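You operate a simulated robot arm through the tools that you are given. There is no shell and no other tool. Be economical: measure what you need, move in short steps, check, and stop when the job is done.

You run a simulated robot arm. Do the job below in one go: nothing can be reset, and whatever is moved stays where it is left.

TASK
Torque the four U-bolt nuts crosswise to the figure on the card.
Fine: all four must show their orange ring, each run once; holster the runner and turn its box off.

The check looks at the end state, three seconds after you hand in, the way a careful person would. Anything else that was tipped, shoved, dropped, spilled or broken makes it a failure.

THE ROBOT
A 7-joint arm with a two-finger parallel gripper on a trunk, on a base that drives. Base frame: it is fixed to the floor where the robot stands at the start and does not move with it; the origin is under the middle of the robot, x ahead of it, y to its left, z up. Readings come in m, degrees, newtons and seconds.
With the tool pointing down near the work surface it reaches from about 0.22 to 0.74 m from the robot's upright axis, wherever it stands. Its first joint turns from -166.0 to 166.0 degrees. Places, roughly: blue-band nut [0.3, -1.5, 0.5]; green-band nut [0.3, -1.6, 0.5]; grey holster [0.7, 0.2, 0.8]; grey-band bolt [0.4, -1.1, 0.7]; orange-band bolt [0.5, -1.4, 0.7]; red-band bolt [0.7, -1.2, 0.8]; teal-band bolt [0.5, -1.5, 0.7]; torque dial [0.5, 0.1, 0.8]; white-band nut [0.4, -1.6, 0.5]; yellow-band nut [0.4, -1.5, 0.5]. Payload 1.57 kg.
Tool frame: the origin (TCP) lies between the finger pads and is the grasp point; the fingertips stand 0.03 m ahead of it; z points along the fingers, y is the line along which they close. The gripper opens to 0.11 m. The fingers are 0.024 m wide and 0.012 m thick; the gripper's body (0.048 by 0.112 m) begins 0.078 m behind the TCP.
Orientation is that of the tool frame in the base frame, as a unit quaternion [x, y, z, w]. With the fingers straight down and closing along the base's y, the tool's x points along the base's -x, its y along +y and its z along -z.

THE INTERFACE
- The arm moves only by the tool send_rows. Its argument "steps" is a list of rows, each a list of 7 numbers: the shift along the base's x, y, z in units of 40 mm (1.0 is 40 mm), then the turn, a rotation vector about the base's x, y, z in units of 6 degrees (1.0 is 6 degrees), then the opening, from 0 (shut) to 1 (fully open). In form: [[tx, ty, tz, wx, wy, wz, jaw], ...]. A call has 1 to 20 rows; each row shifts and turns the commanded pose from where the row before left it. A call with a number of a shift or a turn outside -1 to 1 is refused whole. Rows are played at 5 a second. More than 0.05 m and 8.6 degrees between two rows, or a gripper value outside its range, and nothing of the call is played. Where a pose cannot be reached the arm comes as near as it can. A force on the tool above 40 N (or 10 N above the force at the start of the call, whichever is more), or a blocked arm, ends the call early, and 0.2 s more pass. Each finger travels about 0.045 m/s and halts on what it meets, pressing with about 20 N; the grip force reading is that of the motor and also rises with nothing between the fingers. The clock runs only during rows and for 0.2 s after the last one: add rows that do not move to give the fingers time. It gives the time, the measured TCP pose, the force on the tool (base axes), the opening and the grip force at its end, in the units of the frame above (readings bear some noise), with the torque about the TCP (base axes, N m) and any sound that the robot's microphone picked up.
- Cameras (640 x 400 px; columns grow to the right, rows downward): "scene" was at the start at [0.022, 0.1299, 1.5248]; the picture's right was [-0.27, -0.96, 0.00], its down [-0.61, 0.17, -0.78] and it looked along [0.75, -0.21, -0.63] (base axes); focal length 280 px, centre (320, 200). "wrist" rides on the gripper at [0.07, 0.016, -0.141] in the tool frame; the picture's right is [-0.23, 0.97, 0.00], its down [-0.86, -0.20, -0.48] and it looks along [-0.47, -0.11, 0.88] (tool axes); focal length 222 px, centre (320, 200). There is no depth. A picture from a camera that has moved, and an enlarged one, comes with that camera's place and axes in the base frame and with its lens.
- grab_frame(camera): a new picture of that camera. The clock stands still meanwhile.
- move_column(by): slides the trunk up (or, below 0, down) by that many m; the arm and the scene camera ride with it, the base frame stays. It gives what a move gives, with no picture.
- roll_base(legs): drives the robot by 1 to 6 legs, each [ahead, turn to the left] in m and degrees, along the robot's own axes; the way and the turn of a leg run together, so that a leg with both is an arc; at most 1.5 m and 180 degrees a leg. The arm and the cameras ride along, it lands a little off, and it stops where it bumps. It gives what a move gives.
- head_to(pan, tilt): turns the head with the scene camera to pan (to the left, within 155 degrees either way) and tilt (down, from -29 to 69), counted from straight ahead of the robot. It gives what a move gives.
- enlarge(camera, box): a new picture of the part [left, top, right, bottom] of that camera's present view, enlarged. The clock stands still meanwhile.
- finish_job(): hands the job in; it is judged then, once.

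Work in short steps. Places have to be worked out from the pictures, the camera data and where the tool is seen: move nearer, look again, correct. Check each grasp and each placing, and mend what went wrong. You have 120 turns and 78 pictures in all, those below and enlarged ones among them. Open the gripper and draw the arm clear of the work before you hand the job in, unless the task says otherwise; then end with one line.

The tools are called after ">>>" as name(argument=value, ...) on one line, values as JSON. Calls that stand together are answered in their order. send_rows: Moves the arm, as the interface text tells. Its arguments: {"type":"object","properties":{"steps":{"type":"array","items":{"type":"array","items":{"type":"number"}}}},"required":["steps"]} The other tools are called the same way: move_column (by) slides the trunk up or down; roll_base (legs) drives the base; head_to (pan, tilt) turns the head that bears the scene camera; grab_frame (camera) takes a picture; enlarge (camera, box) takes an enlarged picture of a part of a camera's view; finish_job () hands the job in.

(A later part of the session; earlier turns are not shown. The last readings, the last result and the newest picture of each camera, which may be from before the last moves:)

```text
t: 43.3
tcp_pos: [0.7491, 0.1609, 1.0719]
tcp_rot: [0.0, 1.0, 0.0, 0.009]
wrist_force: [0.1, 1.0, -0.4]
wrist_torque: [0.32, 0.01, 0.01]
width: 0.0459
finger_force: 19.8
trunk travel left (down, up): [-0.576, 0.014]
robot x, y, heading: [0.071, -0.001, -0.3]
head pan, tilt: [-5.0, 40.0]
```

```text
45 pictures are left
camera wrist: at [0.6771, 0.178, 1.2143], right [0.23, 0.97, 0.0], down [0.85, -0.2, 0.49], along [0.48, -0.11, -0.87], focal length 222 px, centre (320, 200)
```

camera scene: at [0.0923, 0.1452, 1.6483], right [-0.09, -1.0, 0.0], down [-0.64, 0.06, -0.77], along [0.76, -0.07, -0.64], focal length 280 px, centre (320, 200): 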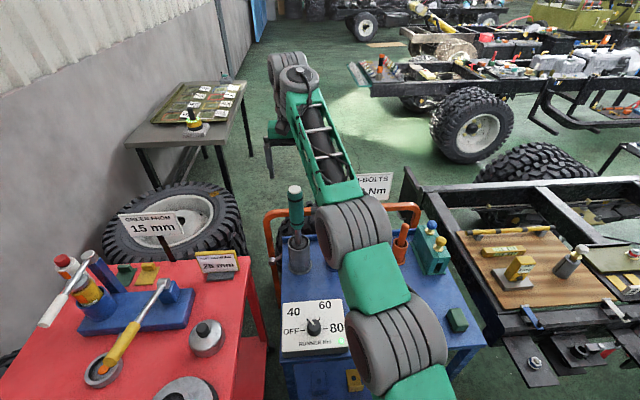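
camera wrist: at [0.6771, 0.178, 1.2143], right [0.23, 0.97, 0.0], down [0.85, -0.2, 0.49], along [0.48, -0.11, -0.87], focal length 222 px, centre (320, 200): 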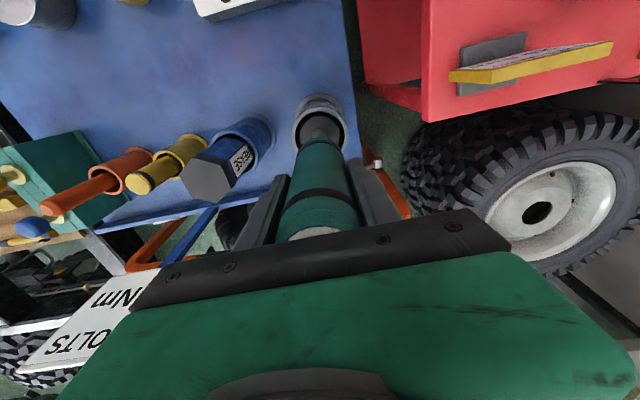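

Gripped (46 mm). But a lift to about 1.24 would be out of reach here, so I release, drive 45 mm ahead with the fingers straddling the handle, and then regrip.

>>> send_rows(steps=[[0, 0, 0, 0, 0, 0, 0.6], [0, 0, 0, 0, 0, 0, 1], [0, 0, 0, 0, 0, 0, 1], [0, 0, 0, 0, 0, 0, 1], [-0.4, 0, 0.2, 0, 0, 0, 1], [-0.6, 0, 0.2, 0, 0, 0, 1], [-0.1, 0, 0, 0, 0, 0, 1]])

>>> roll_base(legs=[[0.045, 0]])

>>> grab_frame(camera="wrist")

```text
t: 44.9
tcp_pos: [0.7045, 0.1604, 1.0884]
tcp_rot: [0.0, 1.0, 0.0, 0.007]
wrist_force: [-1.1, -0.2, -0.1]
wrist_torque: [0.01, 0.0, -0.01]
width: 0.11
finger_force: 0.0
trunk travel left (down, up): [-0.576, 0.014]
robot x, y, heading: [0.07, -0.0018, -0.1]
head pan, tilt: [-5.0, 40.0]
```

```text
t: 45.8
tcp_pos: [0.7506, 0.1614, 1.088]
tcp_rot: [0.001, 1.0, 0.0, 0.008]
wrist_force: [0.2, 0.3, 0.1]
wrist_torque: [0.01, 0.03, -0.01]
width: 0.1099
finger_force: 0.1
trunk travel left (down, up): [-0.576, 0.014]
robot x, y, heading: [0.1122, -0.0034, -0.1]
head pan, tilt: [-5.0, 40.0]
```

```text
44 pictures are left
camera wrist: at [0.6803, 0.1774, 1.229], right [0.23, 0.97, 0.0], down [0.85, -0.2, 0.49], along [0.48, -0.11, -0.87], focal length 222 px, centre (320, 200)
```

wrist: 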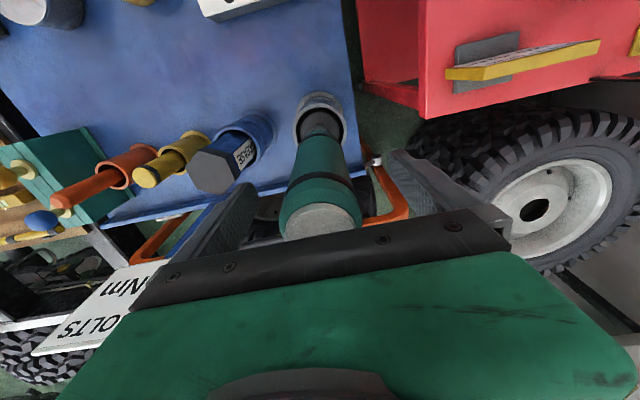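

Positioned. I lower 16 mm, grip, then lift slowly.

>>> send_rows(steps=[[0, 0, -0.2, 0, 0, 0, 1], [0, 0, -0.2, 0, 0, 0, 1], [0, 0, 0, 0, 0, 0, 0.6], [0, 0, 0, 0, 0, 0, 0.3], [0, 0, 0, 0, 0, 0, 0.3], [0, 0, 0, 0, 0, 0, 0.3], [0, 0, 0, 0, 0, 0, 0.3], [0, 0, 0, 0, 0, 0, 0.3], [0, 0, 0.2, 0, 0, 0, 0.3], [0, 0, 0.4, 0, 0, 0, 0.3], [0, 0, 0.5, 0, 0, 0, 0.3], [0, 0, 0.5, 0, 0, 0, 0.3], [0, 0, 0.4, 0, 0, 0, 0.3], [0, 0, 0, 0, 0, 0, 0.3]])

>>> grab_frame(camera="scene")

```text
t: 48.8
tcp_pos: [0.7526, 0.1589, 1.1513]
tcp_rot: [0.0, 1.0, 0.0, 0.008]
wrist_force: [0.1, -0.5, -8.0]
wrist_torque: [-0.06, -0.04, 0.01]
width: 0.0458
finger_force: 20.4
trunk travel left (down, up): [-0.576, 0.014]
robot x, y, heading: [0.1147, -0.0015, -0.3]
head pan, tilt: [-5.0, 40.0]
```

```text
43 pictures are left
camera scene: at [0.1401, 0.1456, 1.6482], right [-0.09, -1.0, 0.0], down [-0.64, 0.06, -0.77], along [0.76, -0.07, -0.64], focal length 280 px, centre (320, 200)
```

scene: 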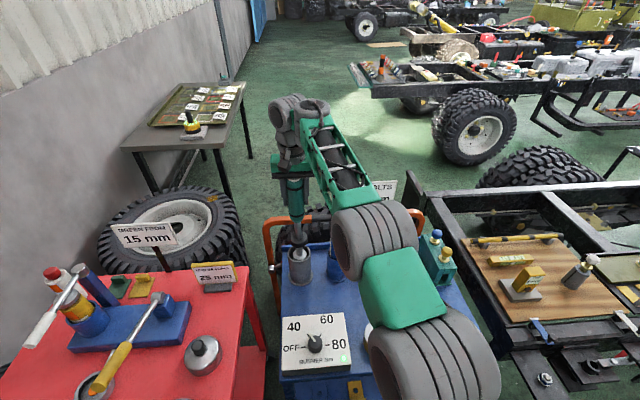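

It is holding (8 N). I lift on another 90 mm.

>>> send_rows(steps=[[0, 0, 0.3, 0, 0, 0, 0.3], [0, 0, 0.5, 0, 0, 0, 0.3], [0, 0, 0.5, 0, 0, 0, 0.3], [0, 0, 0.5, 0, 0, 0, 0.3], [0, 0, 0.4, 0, 0, 0, 0.3], [0, 0, 0, 0, 0, 0, 0.3]])

>>> enlarge(camera="scene", box=[230, 100, 430, 310])

```text
t: 50.2
tcp_pos: [0.7516, 0.1604, 1.2406]
tcp_rot: [0.0, 1.0, 0.001, 0.008]
wrist_force: [-1.2, 0.7, -8.5]
wrist_torque: [0.07, 0.0, -0.03]
width: 0.0456
finger_force: 20.2
trunk travel left (down, up): [-0.576, 0.014]
robot x, y, heading: [0.1152, -0.0057, -0.2]
head pan, tilt: [-5.0, 40.0]
```

```text
1.90 times, centred on (330, 205) of scene
camera zoom: at [0.1401, 0.1456, 1.6482], right [-0.09, -1.0, 0.0], down [-0.64, 0.06, -0.77], along [0.76, -0.07, -0.64], focal length 534 px, centre (301, 190)
```

zoom: 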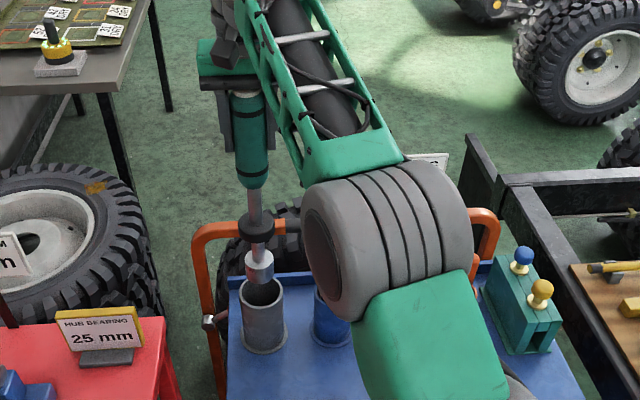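

The socket's end is just at the rim. I lift more, then back the base 0.12 m and look around behind.

>>> send_rows(steps=[[0, 0, 0.3, 0, 0, 0, 0.3], [0, 0, 0.4, 0, 0, 0, 0.3], [0, 0, 0.4, 0, 0, 0, 0.3], [0, 0, 0, 0, 0, 0, 0.3]])

>>> enlarge(camera="scene", box=[230, 100, 430, 310])

```text
t: 51.2
tcp_pos: [0.7465, 0.1583, 1.2813]
tcp_rot: [0.001, 1.0, -0.001, 0.008]
wrist_force: [-0.3, 0.3, -7.1]
wrist_torque: [0.1, 0.02, 0.01]
width: 0.0457
finger_force: 19.7
out of reach, approached as far as the arm can: row 3
trunk travel left (down, up): [-0.576, 0.014]
robot x, y, heading: [0.1151, -0.0033, 0.1]
head pan, tilt: [-5.0, 40.0]
```

```text
1.90 times, centred on (330, 205) of scene
camera zoom: at [0.1398, 0.1455, 1.6482], right [-0.09, -1.0, 0.0], down [-0.64, 0.06, -0.77], along [0.76, -0.07, -0.64], focal length 534 px, centre (301, 190)
```

zoom: 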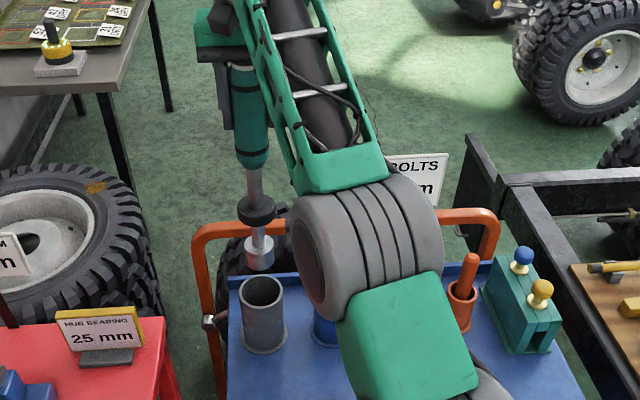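

The runner is clear of the holster. I back up 0.13 m and look behind on both sides.

>>> roll_base(legs=[[-0.13, 0]])

>>> head_to(pan=-140, tilt=45)

>>> grab_frame(camera="scene")

```text
t: 52.5
tcp_pos: [0.6165, 0.159, 1.2817]
tcp_rot: [0.0, 1.0, 0.0, 0.01]
wrist_force: [-1.4, -0.7, -7.6]
wrist_torque: [-0.08, -0.03, 0.0]
width: 0.0459
finger_force: 19.6
trunk travel left (down, up): [-0.576, 0.014]
robot x, y, heading: [-0.0147, -0.0003, -0.3]
head pan, tilt: [-5.0, 40.0]
```

```text
t: 54.6
tcp_pos: [0.6179, 0.1598, 1.2815]
tcp_rot: [-0.001, 1.0, 0.0, 0.008]
wrist_force: [0.8, 0.0, -8.4]
wrist_torque: [0.03, -0.01, -0.03]
width: 0.0458
finger_force: 19.7
trunk travel left (down, up): [-0.576, 0.014]
robot x, y, heading: [-0.0119, -0.0028, 0.1]
head pan, tilt: [-140.0, 45.0]
```

```text
40 pictures are left
camera scene: at [-0.1357, 0.1009, 1.641], right [-0.64, 0.77, 0.0], down [0.54, 0.45, -0.71], along [-0.54, -0.45, -0.71], focal length 280 px, centre (320, 200)
```

scene: 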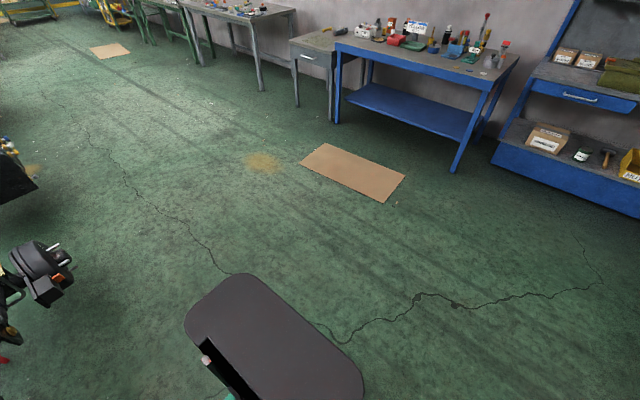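

The floor to the right and behind is open. I take the base back, turn right, drive along the aisle to y≈−1.6 and turn to face the spring plate. The runner stays high, its bottom at about 0.96.

>>> roll_base(legs=[[-0.39, 0], [0, -90], [1.6, 0], [0, 90]])

>>> head_to(pan=0, tilt=50)

>>> grab_frame(camera="scene")

```text
refused: 1.6 is not a number from -1.5 to 1.5
```

```text
t: 56.9
tcp_pos: [0.6178, 0.1578, 1.2815]
tcp_rot: [0.0, 1.0, 0.0, 0.008]
wrist_force: [1.5, -0.4, -8.0]
wrist_torque: [-0.02, -0.01, -0.05]
width: 0.0459
finger_force: 19.6
trunk travel left (down, up): [-0.576, 0.014]
robot x, y, heading: [-0.0142, -0.0043, -0.2]
head pan, tilt: [0.0, 50.0]
```

```text
39 pictures are left
camera scene: at [0.0036, 0.153, 1.634], right [0.0, -1.0, 0.0], down [-0.77, 0.0, -0.64], along [0.64, 0.0, -0.77], focal length 280 px, centre (320, 200)
```

scene: 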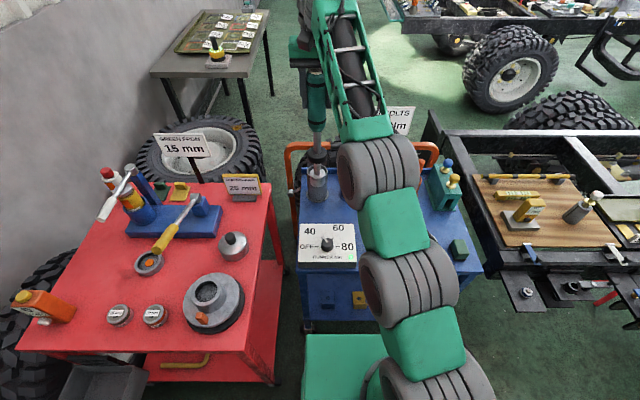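

A leg is limited to 1.5 m, so I split that one.

>>> roll_base(legs=[[-0.39, 0], [0, -90], [0.8, 0], [0.8, 0], [0, 90]])

>>> grab_frame(camera="scene")

```text
t: 74.8
tcp_pos: [0.2265, -1.4558, 1.2815]
tcp_rot: [0.002, 1.0, -0.001, 0.008]
wrist_force: [-0.3, -0.3, -9.3]
wrist_torque: [-0.1, 0.0, 0.0]
width: 0.0457
finger_force: 20.3
trunk travel left (down, up): [-0.576, 0.014]
robot x, y, heading: [-0.4055, -1.6098, -0.5]
head pan, tilt: [0.0, 50.0]
```

```text
38 pictures are left
camera scene: at [-0.3873, -1.4585, 1.634], right [-0.01, -1.0, 0.0], down [-0.77, 0.0, -0.64], along [0.64, 0.0, -0.77], focal length 280 px, centre (320, 200)
```

scene: 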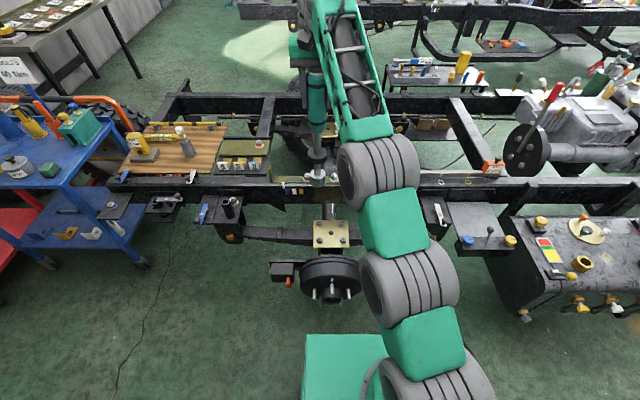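

I arrived. The spring plate with four nuts is near (0.35, −1.51). I drive 0.14 ahead for reach, then zoom.

>>> roll_base(legs=[[0.14, 0.5]])

>>> head_to(pan=0, tilt=60)

>>> enlarge(camera="scene", box=[240, 100, 440, 300])

```text
t: 76.1
tcp_pos: [0.3653, -1.4515, 1.2805]
tcp_rot: [-0.001, 1.0, 0.0, 0.007]
wrist_force: [-0.2, 0.6, -9.0]
wrist_torque: [-0.05, -0.01, 0.01]
width: 0.0456
finger_force: 20.2
trunk travel left (down, up): [-0.576, 0.014]
robot x, y, heading: [-0.2675, -1.6143, 0.1]
head pan, tilt: [0.0, 50.0]
```

```text
t: 76.8
tcp_pos: [0.3649, -1.4515, 1.2795]
tcp_rot: [-0.001, 1.0, 0.0, 0.008]
wrist_force: [-0.3, -0.2, -7.6]
wrist_torque: [-0.03, -0.01, 0.01]
width: 0.0457
finger_force: 19.9
trunk travel left (down, up): [-0.576, 0.014]
robot x, y, heading: [-0.2672, -1.615, -0.1]
head pan, tilt: [0.0, 60.0]
```

```text
2.00 times, centred on (340, 200) of scene
camera zoom: at [-0.2604, -1.4589, 1.6215], right [0.0, -1.0, 0.0], down [-0.87, 0.0, -0.5], along [0.5, 0.0, -0.87], focal length 561 px, centre (280, 200)
```

zoom: 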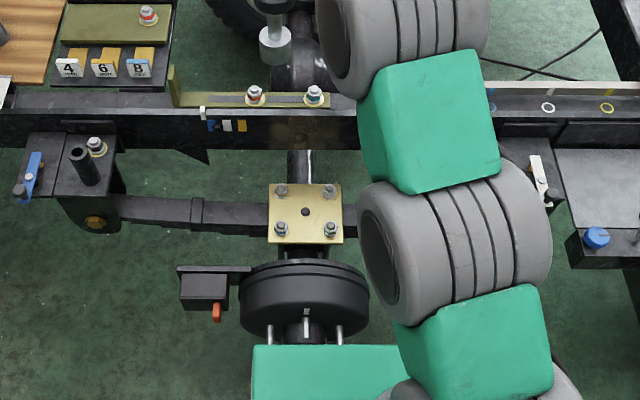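

Nuts (top z≈0.513): C(0.302,−1.459), D(0.302,−1.571), A(0.40,−1.461), B(0.40,−1.573), and the rail starts at x≈0.45. I shift to x≈0.33, y≈−1.52 and lower the trunk 0.32.

>>> send_rows(steps=[[-0.2, -0.2, 0, 0, 0, 0, 0.3], [-0.3, -0.5, 0, 0, 0, 0, 0.3], [-0.3, -0.6, 0, 0, 0, 0, 0.3], [-0.1, -0.4, 0, 0, 0, 0, 0.3], [0, 0, 0, 0, 0, 0, 0.3]])

>>> move_column(by=-0.3)

>>> grab_frame(camera="wrist")

>>> grab_frame(camera="scene")

```text
t: 78.0
tcp_pos: [0.3286, -1.5203, 1.2813]
tcp_rot: [-0.002, 1.0, 0.0, 0.008]
wrist_force: [-0.5, -0.2, -8.1]
wrist_torque: [-0.08, 0.0, 0.0]
width: 0.0457
finger_force: 19.9
trunk travel left (down, up): [-0.576, 0.014]
robot x, y, heading: [-0.2697, -1.6123, 0.3]
head pan, tilt: [0.0, 60.0]
```

```text
t: 81.0
tcp_pos: [0.3278, -1.5189, 0.9816]
tcp_rot: [-0.001, 1.0, 0.0, 0.008]
wrist_force: [0.7, -0.6, -8.3]
wrist_torque: [-0.02, 0.01, 0.0]
width: 0.0458
finger_force: 20.5
trunk travel left (down, up): [-0.276, 0.314]
robot x, y, heading: [-0.2706, -1.616, -0.3]
head pan, tilt: [0.0, 60.0]
```

```text
36 pictures are left
camera wrist: at [0.2567, -1.5028, 1.1226], right [0.22, 0.97, 0.0], down [0.85, -0.2, 0.49], along [0.48, -0.11, -0.87], focal length 222 px, centre (320, 200)
```

wrist: 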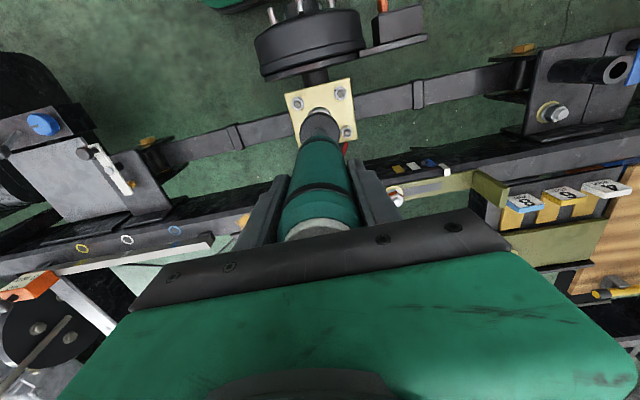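

```text
35 pictures are left
camera scene: at [-0.2607, -1.4591, 1.3215], right [0.0, -1.0, 0.0], down [-0.87, 0.0, -0.5], along [0.5, 0.0, -0.87], focal length 280 px, centre (320, 200)
```

scene: 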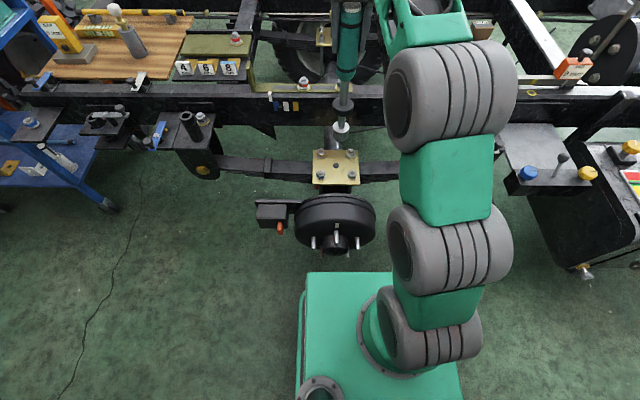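

I enlarge the plate and socket region for measurement.

>>> enlarge(camera="scene", box=[290, 90, 390, 200])

>>> enlarge(camera="wrist", box=[250, 60, 390, 180])

```text
3.64 times, centred on (340, 145) of scene
camera zoom: at [-0.2607, -1.4591, 1.3215], right [0.0, -1.0, 0.0], down [-0.87, 0.0, -0.5], along [0.5, 0.0, -0.87], focal length 1020 px, centre (247, 400)
```

zoom: 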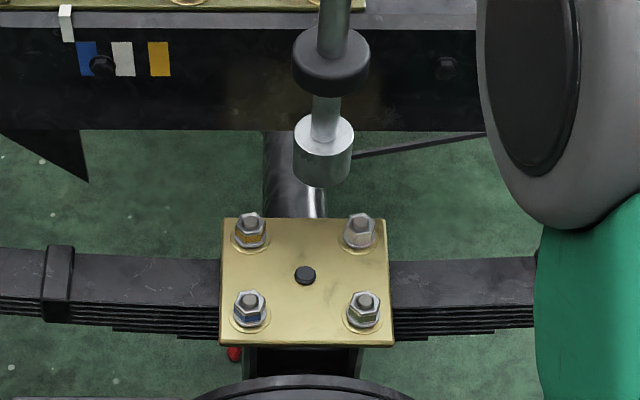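

```text
3.33 times, centred on (320, 120) of wrist
camera zoom: at [0.2567, -1.5028, 1.1226], right [0.22, 0.97, 0.0], down [0.85, -0.2, 0.49], along [0.48, -0.11, -0.87], focal length 740 px, centre (320, 467)
```

zoom: 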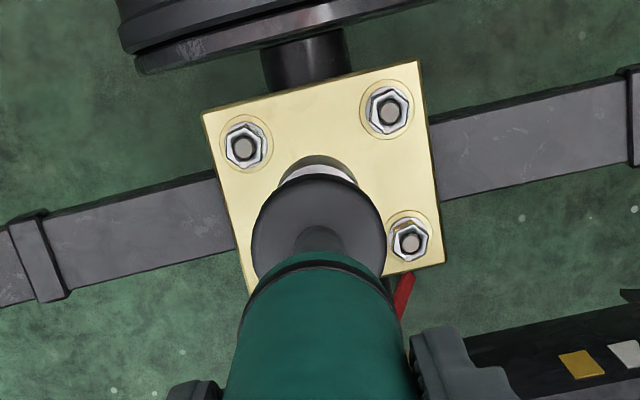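

Nuts measured (stud tops z≈0.531): blue C(0.305,−1.462), green D(0.306,−1.571), yellow A(0.402,−1.462), white B(0.402,−1.572). The socket's bottom is about 0.30 below the TCP. I move above C with a 3 cm gap.

>>> send_rows(steps=[[-0.17, 0.35, 0, 0, 0, 0, 0.3], [-0.2, 0.5, 0, 0, 0, 0, 0.3], [-0.2, 0.4, 0, 0, 0, 0, 0.3], [0, 0.2, -0.2, 0, 0, 0, 0.3], [0, 0, -0.5, 0, 0, 0, 0.3], [0, 0, -0.6, 0, 0, 0, 0.3], [0, 0, -0.6, 0, 0, 0, 0.3], [0, 0, -0.6, 0, 0, 0, 0.3], [0, 0, -0.3, 0, 0, 0, 0.3], [0, 0, 0, 0, 0, 0, 0.3]])

>>> enlarge(camera="scene", box=[290, 100, 390, 200])

>>> enlarge(camera="wrist", box=[250, 60, 390, 180])

```text
t: 83.2
tcp_pos: [0.3052, -1.4621, 0.8681]
tcp_rot: [-0.001, 1.0, 0.0, 0.007]
wrist_force: [0.0, 0.3, -8.9]
wrist_torque: [-0.03, 0.02, 0.03]
width: 0.0457
finger_force: 19.7
trunk travel left (down, up): [-0.276, 0.314]
robot x, y, heading: [-0.2679, -1.6151, -0.0]
head pan, tilt: [0.0, 60.0]
```

```text
4.00 times, centred on (340, 150) of scene
camera zoom: at [-0.2607, -1.459, 1.3214], right [0.0, -1.0, 0.0], down [-0.87, 0.0, -0.5], along [0.5, 0.0, -0.87], focal length 1122 px, centre (240, 400)
```

zoom: 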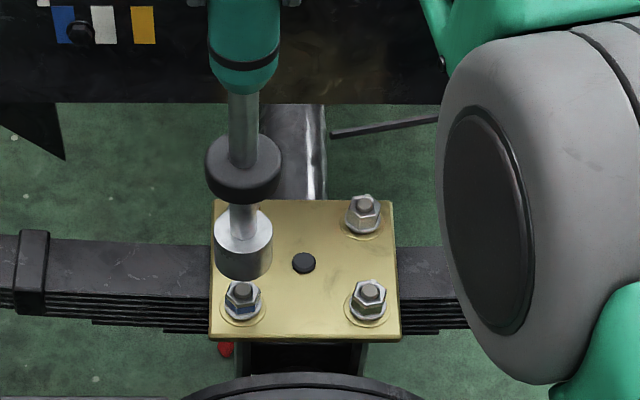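

```text
3.33 times, centred on (320, 120) of wrist
camera zoom: at [0.2344, -1.4444, 1.0098], right [0.22, 0.97, 0.0], down [0.85, -0.2, 0.49], along [0.48, -0.11, -0.87], focal length 740 px, centre (320, 467)
```

zoom: 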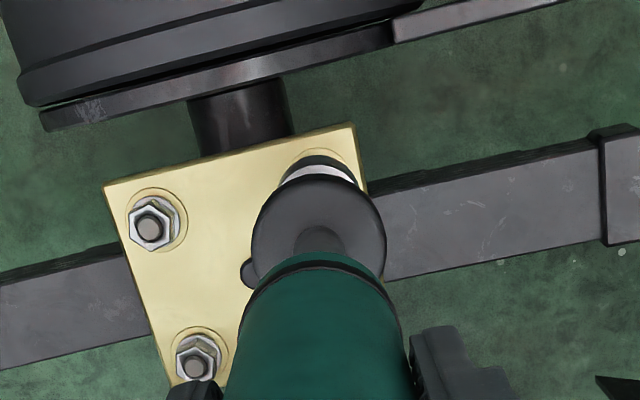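

The socket (0.305, −1.461) is aligned with nut C. I descend in small steps, force guarded.

>>> send_rows(steps=[[0, 0, -0.2, 0, 0, 0, 0.3], [0, 0, -0.3, 0, 0, 0, 0.3], [0, 0, -0.3, 0, 0, 0, 0.3], [0, 0, -0.2, 0, 0, 0, 0.3], [0, 0, 0, 0, 0, 0, 0.3]])

>>> enlarge(camera="scene", box=[290, 100, 390, 200])

```text
t: 84.4
tcp_pos: [0.3061, -1.4613, 0.829]
tcp_rot: [-0.002, 1.0, 0.0, 0.007]
wrist_force: [-0.9, -0.3, -7.1]
wrist_torque: [-0.1, -0.03, 0.0]
width: 0.0459
finger_force: 19.7
trunk travel left (down, up): [-0.276, 0.314]
robot x, y, heading: [-0.2662, -1.6161, 0.1]
head pan, tilt: [0.0, 60.0]
```

```text
4.00 times, centred on (340, 150) of scene
camera zoom: at [-0.2607, -1.459, 1.3214], right [0.0, -1.0, 0.0], down [-0.87, 0.0, -0.5], along [0.5, 0.0, -0.87], focal length 1122 px, centre (240, 400)
```

zoom: 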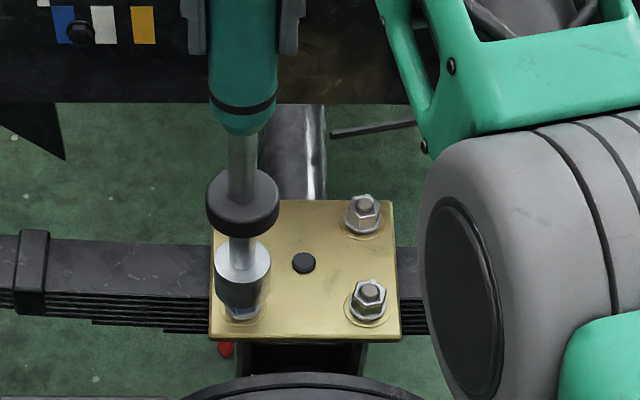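

It is well aligned, with the socket dropping over the nut. I continue down gently.

>>> send_rows(steps=[[0, 0, -0.1, 0, 0, 0, 0.3], [0, 0, -0.1, 0, 0, 0, 0.3], [0, 0, -0.1, 0, 0, 0, 0.3], [0, 0, 0, 0, 0, 0, 0.3]])

```text
t: 85.4
tcp_pos: [0.3049, -1.4608, 0.8171]
tcp_rot: [0.0, 1.0, 0.0, 0.007]
wrist_force: [0.3, 0.3, -7.9]
wrist_torque: [-0.02, -0.02, 0.02]
width: 0.0459
finger_force: 20.2
trunk travel left (down, up): [-0.276, 0.314]
robot x, y, heading: [-0.2673, -1.6124, 0.1]
head pan, tilt: [0.0, 60.0]
```

>>> send_rows(steps=[[0, 0, -0.1, 0, 0, 0, 0.3], [0, 0, -0.1, 0, 0, 0, 0.3], [0, 0, -0.1, 0, 0, 0, 0.3], [0, 0, 0, 0, 0, 0, 0.3]])

>>> enlarge(camera="scene", box=[290, 100, 390, 200])

```text
t: 86.4
tcp_pos: [0.3059, -1.4615, 0.8037]
tcp_rot: [-0.002, 1.0, 0.0, 0.007]
wrist_force: [0.6, 1.4, -8.3]
wrist_torque: [0.08, 0.03, 0.01]
width: 0.0456
finger_force: 20.2
trunk travel left (down, up): [-0.276, 0.314]
robot x, y, heading: [-0.2653, -1.6143, -0.0]
head pan, tilt: [0.0, 60.0]
```

```text
4.00 times, centred on (340, 150) of scene
camera zoom: at [-0.2607, -1.459, 1.3214], right [0.0, -1.0, 0.0], down [-0.87, 0.0, -0.5], along [0.5, 0.0, -0.87], focal length 1122 px, centre (240, 400)
```

zoom: 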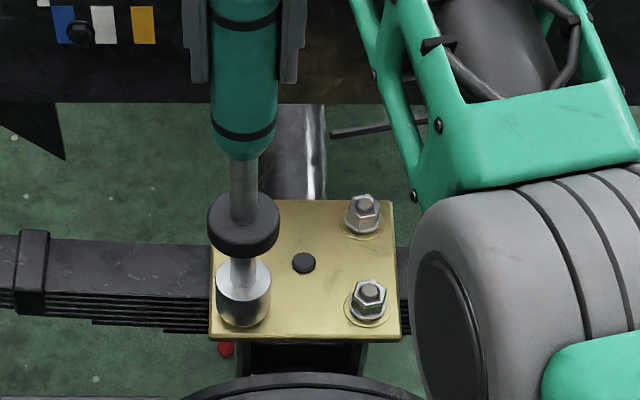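

The socket is over the nut and nearly on the plate. I press on in 2–3 mm steps, watching the force and sound.

>>> send_rows(steps=[[0, 0, -0.07, 0, 0, 0, 0.3], [0, 0, -0.07, 0, 0, 0, 0.3], [0, 0, 0, 0, 0, 0, 0.3]])

```text
t: 87.2
tcp_pos: [0.3034, -1.4616, 0.7993]
tcp_rot: [0.0, 1.0, 0.0, 0.008]
wrist_force: [0.9, 0.6, -8.3]
wrist_torque: [0.11, 0.0, 0.0]
width: 0.0457
finger_force: 19.7
trunk travel left (down, up): [-0.276, 0.314]
robot x, y, heading: [-0.2684, -1.6131, 0.2]
head pan, tilt: [0.0, 60.0]
```

>>> send_rows(steps=[[0, 0, -0.07, 0, 0, 0, 0.3], [0, 0, -0.07, 0, 0, 0, 0.3], [0, 0, -0.05, 0, 0, 0, 0.3], [0, 0, 0, 0, 0, 0, 0.3]])

```text
t: 88.2
tcp_pos: [0.3042, -1.461, 0.7937]
tcp_rot: [-0.001, 1.0, 0.001, 0.008]
wrist_force: [2.5, -1.2, 11.2]
wrist_torque: [-0.53, -0.45, 0.02]
width: 0.0458
finger_force: 20.2
trunk travel left (down, up): [-0.276, 0.314]
robot x, y, heading: [-0.2663, -1.6108, 0.1]
head pan, tilt: [0.0, 60.0]
```

Contact (about 19 N push). I hold to listen, then press slightly more.

>>> send_rows(steps=[[0, 0, 0, 0, 0, 0, 0.3], [0, 0, -0.04, 0, 0, 0, 0.3], [0, 0, 0, 0, 0, 0, 0.3], [0, 0, 0, 0, 0, 0, 0.3], [0, 0, 0, 0, 0, 0, 0.3], [0, 0, 0, 0, 0, 0, 0.3]])

>>> enlarge(camera="scene", box=[290, 100, 390, 200])

```text
t: 89.6
tcp_pos: [0.3051, -1.4601, 0.791]
tcp_rot: [-0.002, 1.0, 0.0, 0.007]
wrist_force: [2.0, -0.1, 13.8]
wrist_torque: [-0.22, -0.22, 0.01]
width: 0.0461
finger_force: 19.9
trunk travel left (down, up): [-0.276, 0.314]
robot x, y, heading: [-0.2673, -1.6171, 0.1]
head pan, tilt: [0.0, 60.0]
```

```text
4.00 times, centred on (340, 150) of scene
camera zoom: at [-0.2623, -1.4595, 1.3215], right [0.0, -1.0, 0.0], down [-0.87, 0.0, -0.5], along [0.5, 0.0, -0.87], focal length 1122 px, centre (240, 400)
```

zoom: 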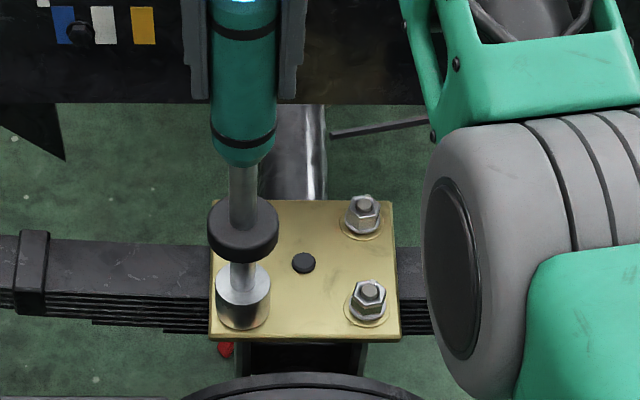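

Something glows at the top of the handle, so I look at it.

>>> enlarge(camera="scene", box=[280, 40, 400, 140])

>>> send_rows(steps=[[0, 0, 0, 0, 0, 0, 0.3], [0, 0, 0, 0, 0, 0, 0.3], [0, 0, 0, 0, 0, 0, 0.3], [0, 0, 0, 0, 0, 0, 0.3], [0, 0, 0, 0, 0, 0, 0.3], [0, 0, 0, 0, 0, 0, 0.3], [0, 0, 0, 0, 0, 0, 0.3]])

```text
4.00 times, centred on (340, 90) of scene
camera zoom: at [-0.2623, -1.4595, 1.3215], right [0.0, -1.0, 0.0], down [-0.87, 0.0, -0.5], along [0.5, 0.0, -0.87], focal length 1122 px, centre (240, 640)
```

zoom: 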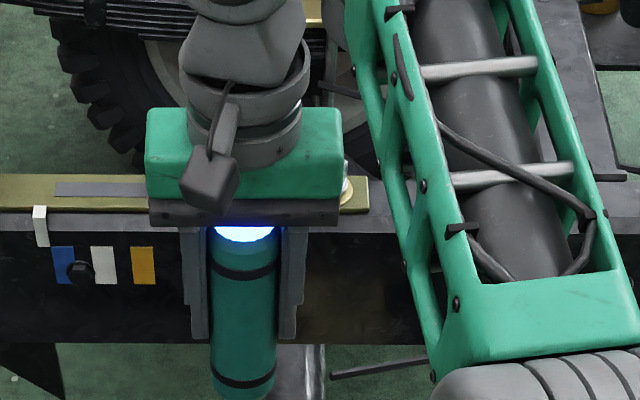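

```text
t: 91.2
tcp_pos: [0.3044, -1.4608, 0.7901]
tcp_rot: [-0.002, 1.0, 0.001, 0.008]
wrist_force: [1.3, 0.1, 9.6]
wrist_torque: [-0.18, -0.36, 0.03]
width: 0.046
finger_force: 19.8
trunk travel left (down, up): [-0.276, 0.314]
robot x, y, heading: [-0.2668, -1.6183, 0.1]
head pan, tilt: [0.0, 60.0]
```

I check whether the lamp changed after holding.

>>> enlarge(camera="scene", box=[280, 60, 400, 200])

```text
2.86 times, centred on (340, 130) of scene
camera zoom: at [-0.262, -1.4594, 1.3215], right [0.0, -1.0, 0.0], down [-0.87, 0.0, -0.5], along [0.5, 0.0, -0.87], focal length 802 px, centre (263, 400)
```

zoom: 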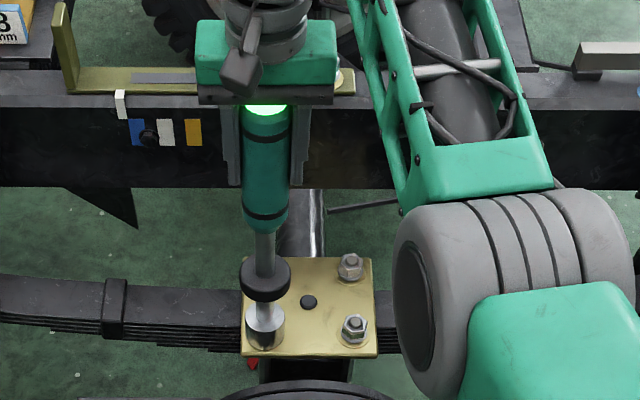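

Blue was running and green is done. I lift straight up 75 mm and check the ring.

>>> send_rows(steps=[[0, 0, 0.3, 0, 0, 0, 0.3], [0, 0, 0.5, 0, 0, 0, 0.3], [0, 0, 0.6, 0, 0, 0, 0.3], [0, 0, 0.5, 0, 0, 0, 0.3], [0, 0, 0, 0, 0, 0, 0.3]])

>>> enlarge(camera="scene", box=[290, 100, 390, 200])

```text
t: 92.4
tcp_pos: [0.3052, -1.4603, 0.8665]
tcp_rot: [-0.001, 1.0, -0.001, 0.007]
wrist_force: [-0.6, -0.4, -7.5]
wrist_torque: [-0.02, 0.04, -0.02]
width: 0.0458
finger_force: 20.1
trunk travel left (down, up): [-0.276, 0.314]
robot x, y, heading: [-0.2656, -1.6149, 0.4]
head pan, tilt: [0.0, 60.0]
```

```text
4.00 times, centred on (340, 150) of scene
camera zoom: at [-0.2609, -1.4591, 1.3214], right [0.0, -1.0, 0.0], down [-0.87, 0.0, -0.5], along [0.5, 0.0, -0.87], focal length 1122 px, centre (240, 400)
```

zoom: 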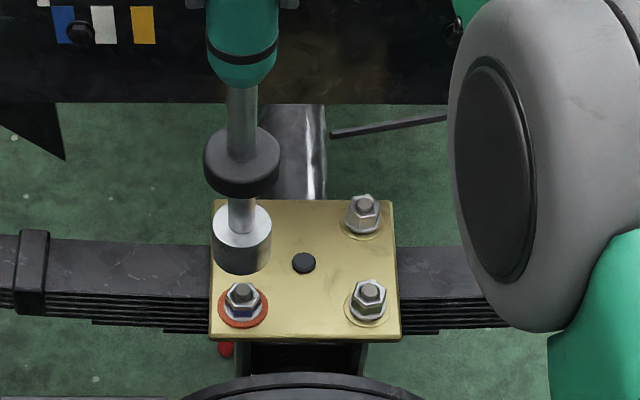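

The orange ring shows on the blue nut. Next is its diagonal, white B(0.402, −1.572).

>>> send_rows(steps=[[0.15, -0.2, 0.1, 0, 0, 0, 0.3], [0.4, -0.5, 0, 0, 0, 0, 0.3], [0.5, -0.55, 0, 0, 0, 0, 0.3], [0.5, -0.55, 0, 0, 0, 0, 0.3], [0.5, -0.5, 0, 0, 0, 0, 0.3], [0.37, -0.46, -0.1, 0, 0, 0, 0.3], [0, 0, 0, 0, 0, 0, 0.3]])

>>> enlarge(camera="scene", box=[290, 100, 390, 200])

>>> enlarge(camera="wrist", box=[250, 60, 390, 180])

```text
t: 94.0
tcp_pos: [0.3998, -1.5721, 0.8653]
tcp_rot: [-0.002, 1.0, 0.0, 0.007]
wrist_force: [-0.1, 0.4, -8.2]
wrist_torque: [0.09, 0.04, 0.01]
width: 0.0459
finger_force: 20.2
trunk travel left (down, up): [-0.276, 0.314]
robot x, y, heading: [-0.2681, -1.6153, 0.3]
head pan, tilt: [0.0, 60.0]
```

```text
4.00 times, centred on (340, 150) of scene
camera zoom: at [-0.2605, -1.4593, 1.3215], right [0.0, -1.0, 0.0], down [-0.87, 0.0, -0.5], along [0.5, 0.0, -0.87], focal length 1122 px, centre (240, 400)
```

zoom: 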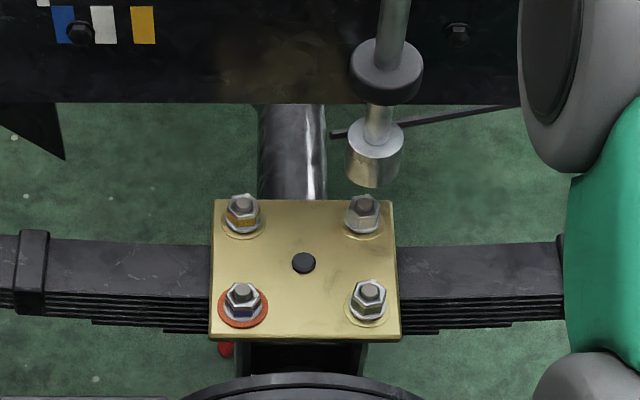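

```text
3.33 times, centred on (320, 120) of wrist
camera zoom: at [0.329, -1.5561, 1.0067], right [0.22, 0.97, 0.0], down [0.85, -0.2, 0.49], along [0.48, -0.11, -0.87], focal length 740 px, centre (320, 467)
```

zoom: 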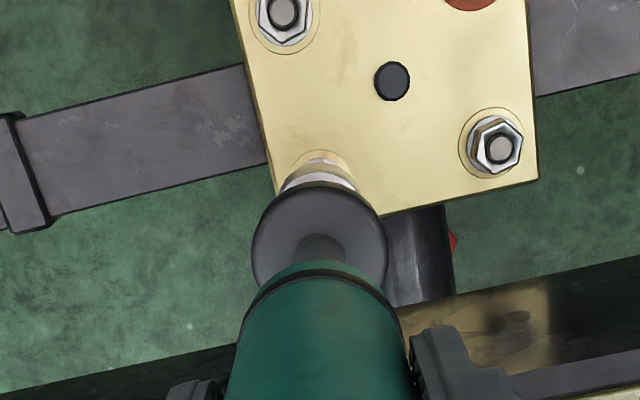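

The estimates put the socket at about (0.404, −1.574) and the nut at (0.402, −1.571). I nudge by (−2, +2.5) mm, descend 40 mm and check.

>>> send_rows(steps=[[-0.04, 0.06, 0, 0, 0, 0, 0.3], [0, 0, -0.3, 0, 0, 0, 0.3], [0, 0, -0.4, 0, 0, 0, 0.3], [0, 0, -0.25, 0, 0, 0, 0.3], [0, 0, 0, 0, 0, 0, 0.3]])

>>> enlarge(camera="scene", box=[290, 100, 390, 200])

```text
t: 95.2
tcp_pos: [0.4, -1.5689, 0.8277]
tcp_rot: [0.0, 1.0, 0.0, 0.007]
wrist_force: [0.3, 0.2, -8.2]
wrist_torque: [-0.09, 0.0, 0.01]
width: 0.0457
finger_force: 19.6
trunk travel left (down, up): [-0.276, 0.314]
robot x, y, heading: [-0.2668, -1.6141, 0.2]
head pan, tilt: [0.0, 60.0]
```

```text
4.00 times, centred on (340, 150) of scene
camera zoom: at [-0.2606, -1.4592, 1.3215], right [0.0, -1.0, 0.0], down [-0.87, 0.0, -0.5], along [0.5, 0.0, -0.87], focal length 1122 px, centre (240, 400)
```

zoom: 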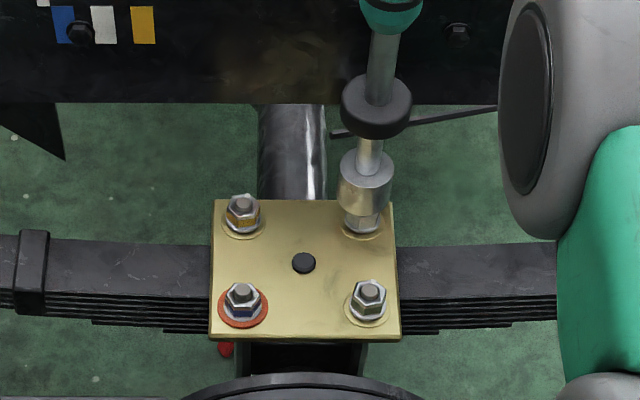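

It looks aligned. I continue down 24 mm, force guarded.

>>> send_rows(steps=[[0, 0, -0.15, 0, 0, 0, 0.3], [0, 0, -0.15, 0, 0, 0, 0.3], [0, 0, -0.15, 0, 0, 0, 0.3], [0, 0, -0.15, 0, 0, 0, 0.3], [0, 0, 0, 0, 0, 0, 0.3]])

>>> enlarge(camera="scene", box=[290, 100, 390, 200])

```text
t: 96.4
tcp_pos: [0.4001, -1.5698, 0.8049]
tcp_rot: [-0.001, 1.0, 0.0, 0.007]
wrist_force: [-0.5, -2.0, -7.5]
wrist_torque: [-0.46, 0.07, 0.0]
width: 0.0457
finger_force: 19.1
trunk travel left (down, up): [-0.276, 0.314]
robot x, y, heading: [-0.2669, -1.6106, 0.1]
head pan, tilt: [0.0, 60.0]
```

```text
4.00 times, centred on (340, 150) of scene
camera zoom: at [-0.2606, -1.4592, 1.3215], right [0.0, -1.0, 0.0], down [-0.87, 0.0, -0.5], along [0.5, 0.0, -0.87], focal length 1122 px, centre (240, 400)
```

zoom: 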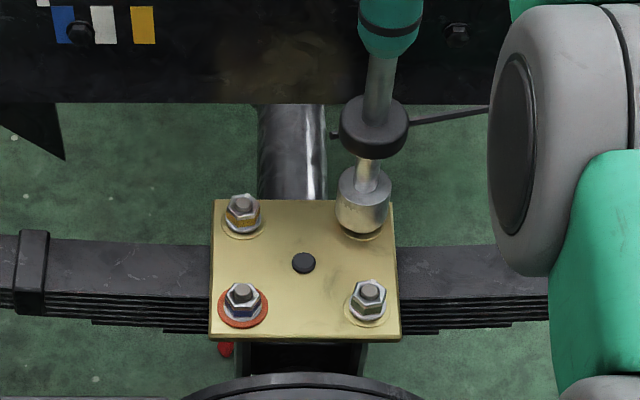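

The socket is over the nut with a small side force, so I ease y by −1 mm and press down as with C, then hold.

>>> send_rows(steps=[[0, -0.025, -0.08, 0, 0, 0, 0.3], [0, 0, -0.08, 0, 0, 0, 0.3], [0, 0, -0.07, 0, 0, 0, 0.3], [0, 0, -0.05, 0, 0, 0, 0.3], [0, 0, 0, 0, 0, 0, 0.3], [0, 0, 0, 0, 0, 0, 0.3]])

```text
t: 97.8
tcp_pos: [0.3998, -1.5705, 0.793]
tcp_rot: [-0.002, 1.0, 0.0, 0.008]
wrist_force: [0.3, 1.0, -7.9]
wrist_torque: [0.11, 0.06, 0.01]
width: 0.0461
finger_force: 19.8
trunk travel left (down, up): [-0.276, 0.314]
robot x, y, heading: [-0.2692, -1.6102, -0.1]
head pan, tilt: [0.0, 60.0]
```

No contact yet (the runner had slid a few mm up in the grip). I press another 5–6 mm and hold.

>>> send_rows(steps=[[0, 0, -0.06, 0, 0, 0, 0.3], [0, 0, -0.05, 0, 0, 0, 0.3], [0, 0, -0.04, 0, 0, 0, 0.3], [0, 0, 0, 0, 0, 0, 0.3], [0, 0, 0, 0, 0, 0, 0.3]])

```text
t: 99.0
tcp_pos: [0.4002, -1.5704, 0.7898]
tcp_rot: [-0.002, 1.0, 0.0, 0.01]
wrist_force: [1.4, -1.8, 15.6]
wrist_torque: [-0.56, -0.14, 0.03]
width: 0.0457
finger_force: 20.0
trunk travel left (down, up): [-0.276, 0.314]
robot x, y, heading: [-0.2681, -1.6126, 0.2]
head pan, tilt: [0.0, 60.0]
```

Contact (+24 N). I hold about 2.5 s for the run to complete, then look at the lamp.

>>> send_rows(steps=[[0, 0, 0, 0, 0, 0, 0.3], [0, 0, 0, 0, 0, 0, 0.3], [0, 0, 0, 0, 0, 0, 0.3], [0, 0, 0, 0, 0, 0, 0.3], [0, 0, 0, 0, 0, 0, 0.3], [0, 0, 0, 0, 0, 0, 0.3], [0, 0, 0, 0, 0, 0, 0.3], [0, 0, 0, 0, 0, 0, 0.3], [0, 0, 0, 0, 0, 0, 0.3], [0, 0, 0, 0, 0, 0, 0.3]])

>>> enlarge(camera="scene", box=[280, 40, 420, 180])

```text
t: 101.2
tcp_pos: [0.3983, -1.5706, 0.7888]
tcp_rot: [-0.001, 1.0, 0.0, 0.009]
wrist_force: [1.4, -2.2, 15.1]
wrist_torque: [-0.68, -0.13, 0.03]
width: 0.0456
finger_force: 20.1
trunk travel left (down, up): [-0.276, 0.314]
robot x, y, heading: [-0.2705, -1.6155, 0.0]
head pan, tilt: [0.0, 60.0]
```

```text
2.86 times, centred on (350, 110) of scene
camera zoom: at [-0.2624, -1.4594, 1.3215], right [0.0, -1.0, 0.0], down [-0.87, 0.0, -0.5], along [0.5, 0.0, -0.87], focal length 802 px, centre (234, 457)
```

zoom: 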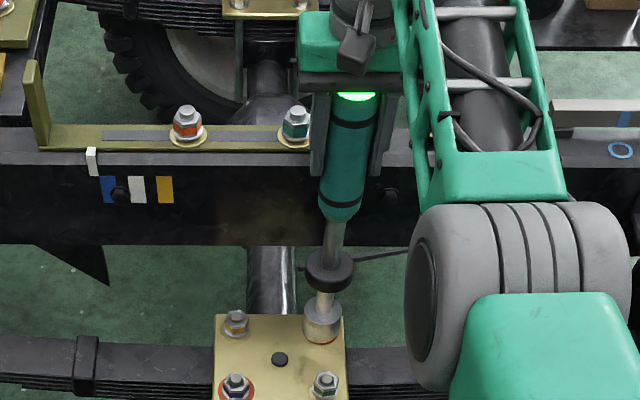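

Green. I lift and move over green nut D (TCP about (0.304, −1.569)).

>>> send_rows(steps=[[0, 0, 0.3, 0, 0, 0, 0.3], [0, 0, 0.5, 0, 0, 0, 0.3], [0, 0, 0.6, 0, 0, 0, 0.3], [0, 0, 0.55, 0, 0, 0, 0.3], [0, 0, 0.1, 0, 0, 0, 0.3], [-0.2, 0.02, 0, 0, 0, 0, 0.3], [-0.5, 0, 0, 0, 0, 0, 0.3], [-0.6, 0, 0, 0, 0, 0, 0.3], [-0.6, 0, 0, 0, 0, 0, 0.3], [-0.45, 0, 0, 0, 0, 0, 0.3], [0, 0, 0, 0, 0, 0, 0.3]])

>>> enlarge(camera="scene", box=[290, 100, 390, 200])

>>> enlarge(camera="wrist", box=[250, 60, 390, 180])

```text
t: 103.6
tcp_pos: [0.3068, -1.5703, 0.8704]
tcp_rot: [-0.001, 1.0, 0.0, 0.008]
wrist_force: [-0.6, 0.2, -7.2]
wrist_torque: [-0.1, -0.01, 0.02]
width: 0.0459
finger_force: 19.5
trunk travel left (down, up): [-0.276, 0.314]
robot x, y, heading: [-0.2692, -1.6122, 0.1]
head pan, tilt: [0.0, 60.0]
```

```text
4.00 times, centred on (340, 150) of scene
camera zoom: at [-0.2609, -1.4592, 1.3215], right [0.0, -1.0, 0.0], down [-0.87, 0.0, -0.5], along [0.5, 0.0, -0.87], focal length 1122 px, centre (240, 400)
```

zoom: 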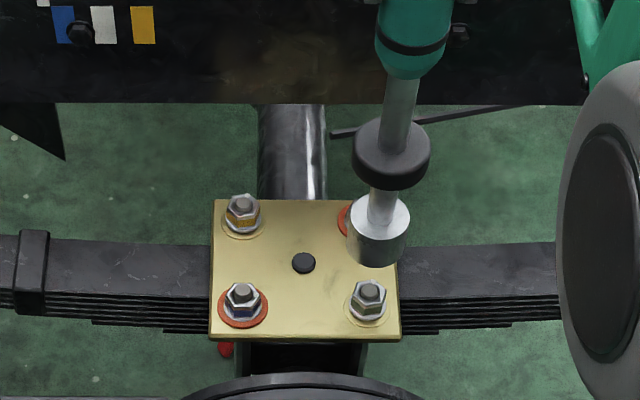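

```text
3.33 times, centred on (320, 120) of wrist
camera zoom: at [0.2347, -1.5532, 1.0118], right [0.22, 0.97, 0.0], down [0.85, -0.2, 0.49], along [0.48, -0.11, -0.87], focal length 740 px, centre (320, 467)
```

zoom: 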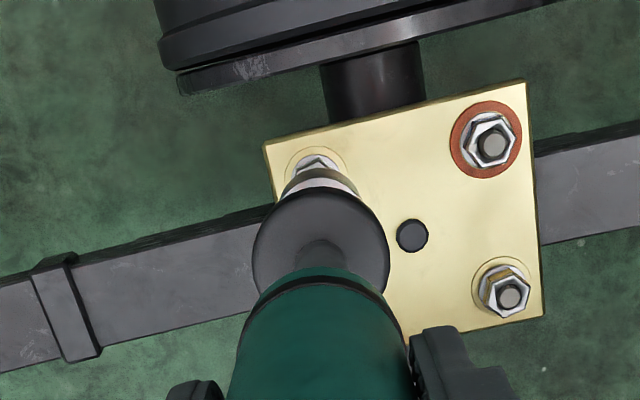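

Both views put the socket ~8 mm too far in +x and 3 mm in −y (the runner leans slightly in the grip). I correct, descend 40 mm and check.

>>> send_rows(steps=[[-0.18, 0.08, 0, 0, 0, 0, 0.3], [0, 0, -0.3, 0, 0, 0, 0.3], [0, 0, -0.4, 0, 0, 0, 0.3], [0, 0, -0.2, 0, 0, 0, 0.3], [0, 0, 0, 0, 0, 0, 0.3]])

>>> enlarge(camera="scene", box=[290, 100, 390, 200])

>>> enlarge(camera="wrist", box=[250, 60, 390, 180])

```text
t: 104.8
tcp_pos: [0.2995, -1.567, 0.8337]
tcp_rot: [-0.001, 1.0, 0.0, 0.008]
wrist_force: [-0.5, -1.1, -8.3]
wrist_torque: [-0.1, 0.02, 0.0]
width: 0.0458
finger_force: 20.9
trunk travel left (down, up): [-0.276, 0.314]
robot x, y, heading: [-0.2668, -1.6116, 0.1]
head pan, tilt: [0.0, 60.0]
```

```text
4.00 times, centred on (340, 150) of scene
camera zoom: at [-0.2607, -1.4592, 1.3215], right [0.0, -1.0, 0.0], down [-0.87, 0.0, -0.5], along [0.5, 0.0, -0.87], focal length 1122 px, centre (240, 400)
```

zoom: 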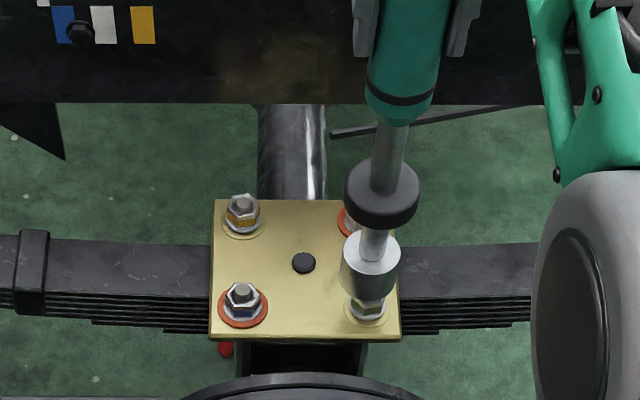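

```text
3.33 times, centred on (320, 120) of wrist
camera zoom: at [0.2279, -1.55, 0.9752], right [0.22, 0.97, 0.0], down [0.85, -0.2, 0.49], along [0.48, -0.11, -0.87], focal length 740 px, centre (320, 467)
```

zoom: 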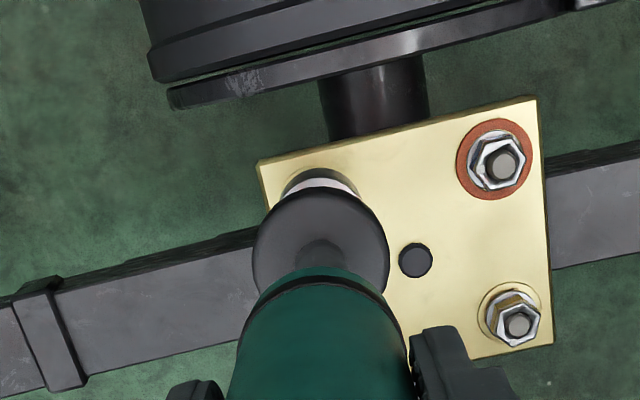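

It is aligned. I descend 28 mm.

>>> send_rows(steps=[[0, 0.02, -0.15, 0, 0, 0, 0.3], [0, 0, -0.15, 0, 0, 0, 0.3], [0, 0, -0.15, 0, 0, 0, 0.3], [0, 0, -0.15, 0, 0, 0, 0.3], [0, 0, -0.1, 0, 0, 0, 0.3], [0, 0, 0, 0, 0, 0, 0.3]])

>>> enlarge(camera="scene", box=[290, 100, 390, 200])

```text
t: 106.2
tcp_pos: [0.2984, -1.567, 0.8046]
tcp_rot: [-0.001, 1.0, 0.0, 0.007]
wrist_force: [1.2, -6.6, -8.6]
wrist_torque: [-1.71, -0.17, -0.07]
width: 0.0462
finger_force: 20.0
trunk travel left (down, up): [-0.276, 0.314]
robot x, y, heading: [-0.2668, -1.6144, 0.1]
head pan, tilt: [0.0, 60.0]
```

```text
4.00 times, centred on (340, 150) of scene
camera zoom: at [-0.2605, -1.4596, 1.3214], right [0.0, -1.0, 0.0], down [-0.87, 0.0, -0.5], along [0.5, 0.0, -0.87], focal length 1122 px, centre (240, 400)
```

zoom: 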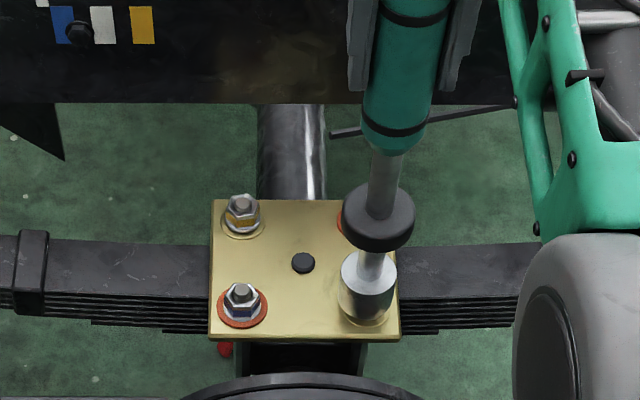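

A side force of −6.6 N in y: I give back 3 mm in −y and keep descending toward 0.790.

>>> send_rows(steps=[[0, -0.07, 0, 0, 0, 0, 0.3], [0, 0, -0.1, 0, 0, 0, 0.3], [0, 0, -0.1, 0, 0, 0, 0.3], [0, 0, -0.07, 0, 0, 0, 0.3], [0, 0, -0.05, 0, 0, 0, 0.3], [0, 0, 0, 0, 0, 0, 0.3]])

```text
t: 107.6
tcp_pos: [0.2988, -1.5684, 0.7923]
tcp_rot: [-0.001, 1.0, 0.002, 0.007]
wrist_force: [-1.3, -3.5, -8.5]
wrist_torque: [-0.73, 0.35, -0.02]
width: 0.0457
finger_force: 19.7
trunk travel left (down, up): [-0.276, 0.314]
robot x, y, heading: [-0.2641, -1.6167, 0.0]
head pan, tilt: [0.0, 60.0]
```

>>> send_rows(steps=[[0, -0.03, -0.05, 0, 0, 0, 0.3], [0, 0, -0.05, 0, 0, 0, 0.3], [0, 0, -0.05, 0, 0, 0, 0.3], [0, 0, 0, 0, 0, 0, 0.3], [0, 0, 0, 0, 0, 0, 0.3]])

```text
t: 108.8
tcp_pos: [0.2996, -1.5701, 0.7883]
tcp_rot: [-0.001, 1.0, 0.002, 0.009]
wrist_force: [0.5, -1.9, 14.9]
wrist_torque: [-0.65, -0.05, 0.0]
width: 0.0458
finger_force: 19.8
trunk travel left (down, up): [-0.276, 0.314]
robot x, y, heading: [-0.2692, -1.6127, 0.0]
head pan, tilt: [0.0, 60.0]
```

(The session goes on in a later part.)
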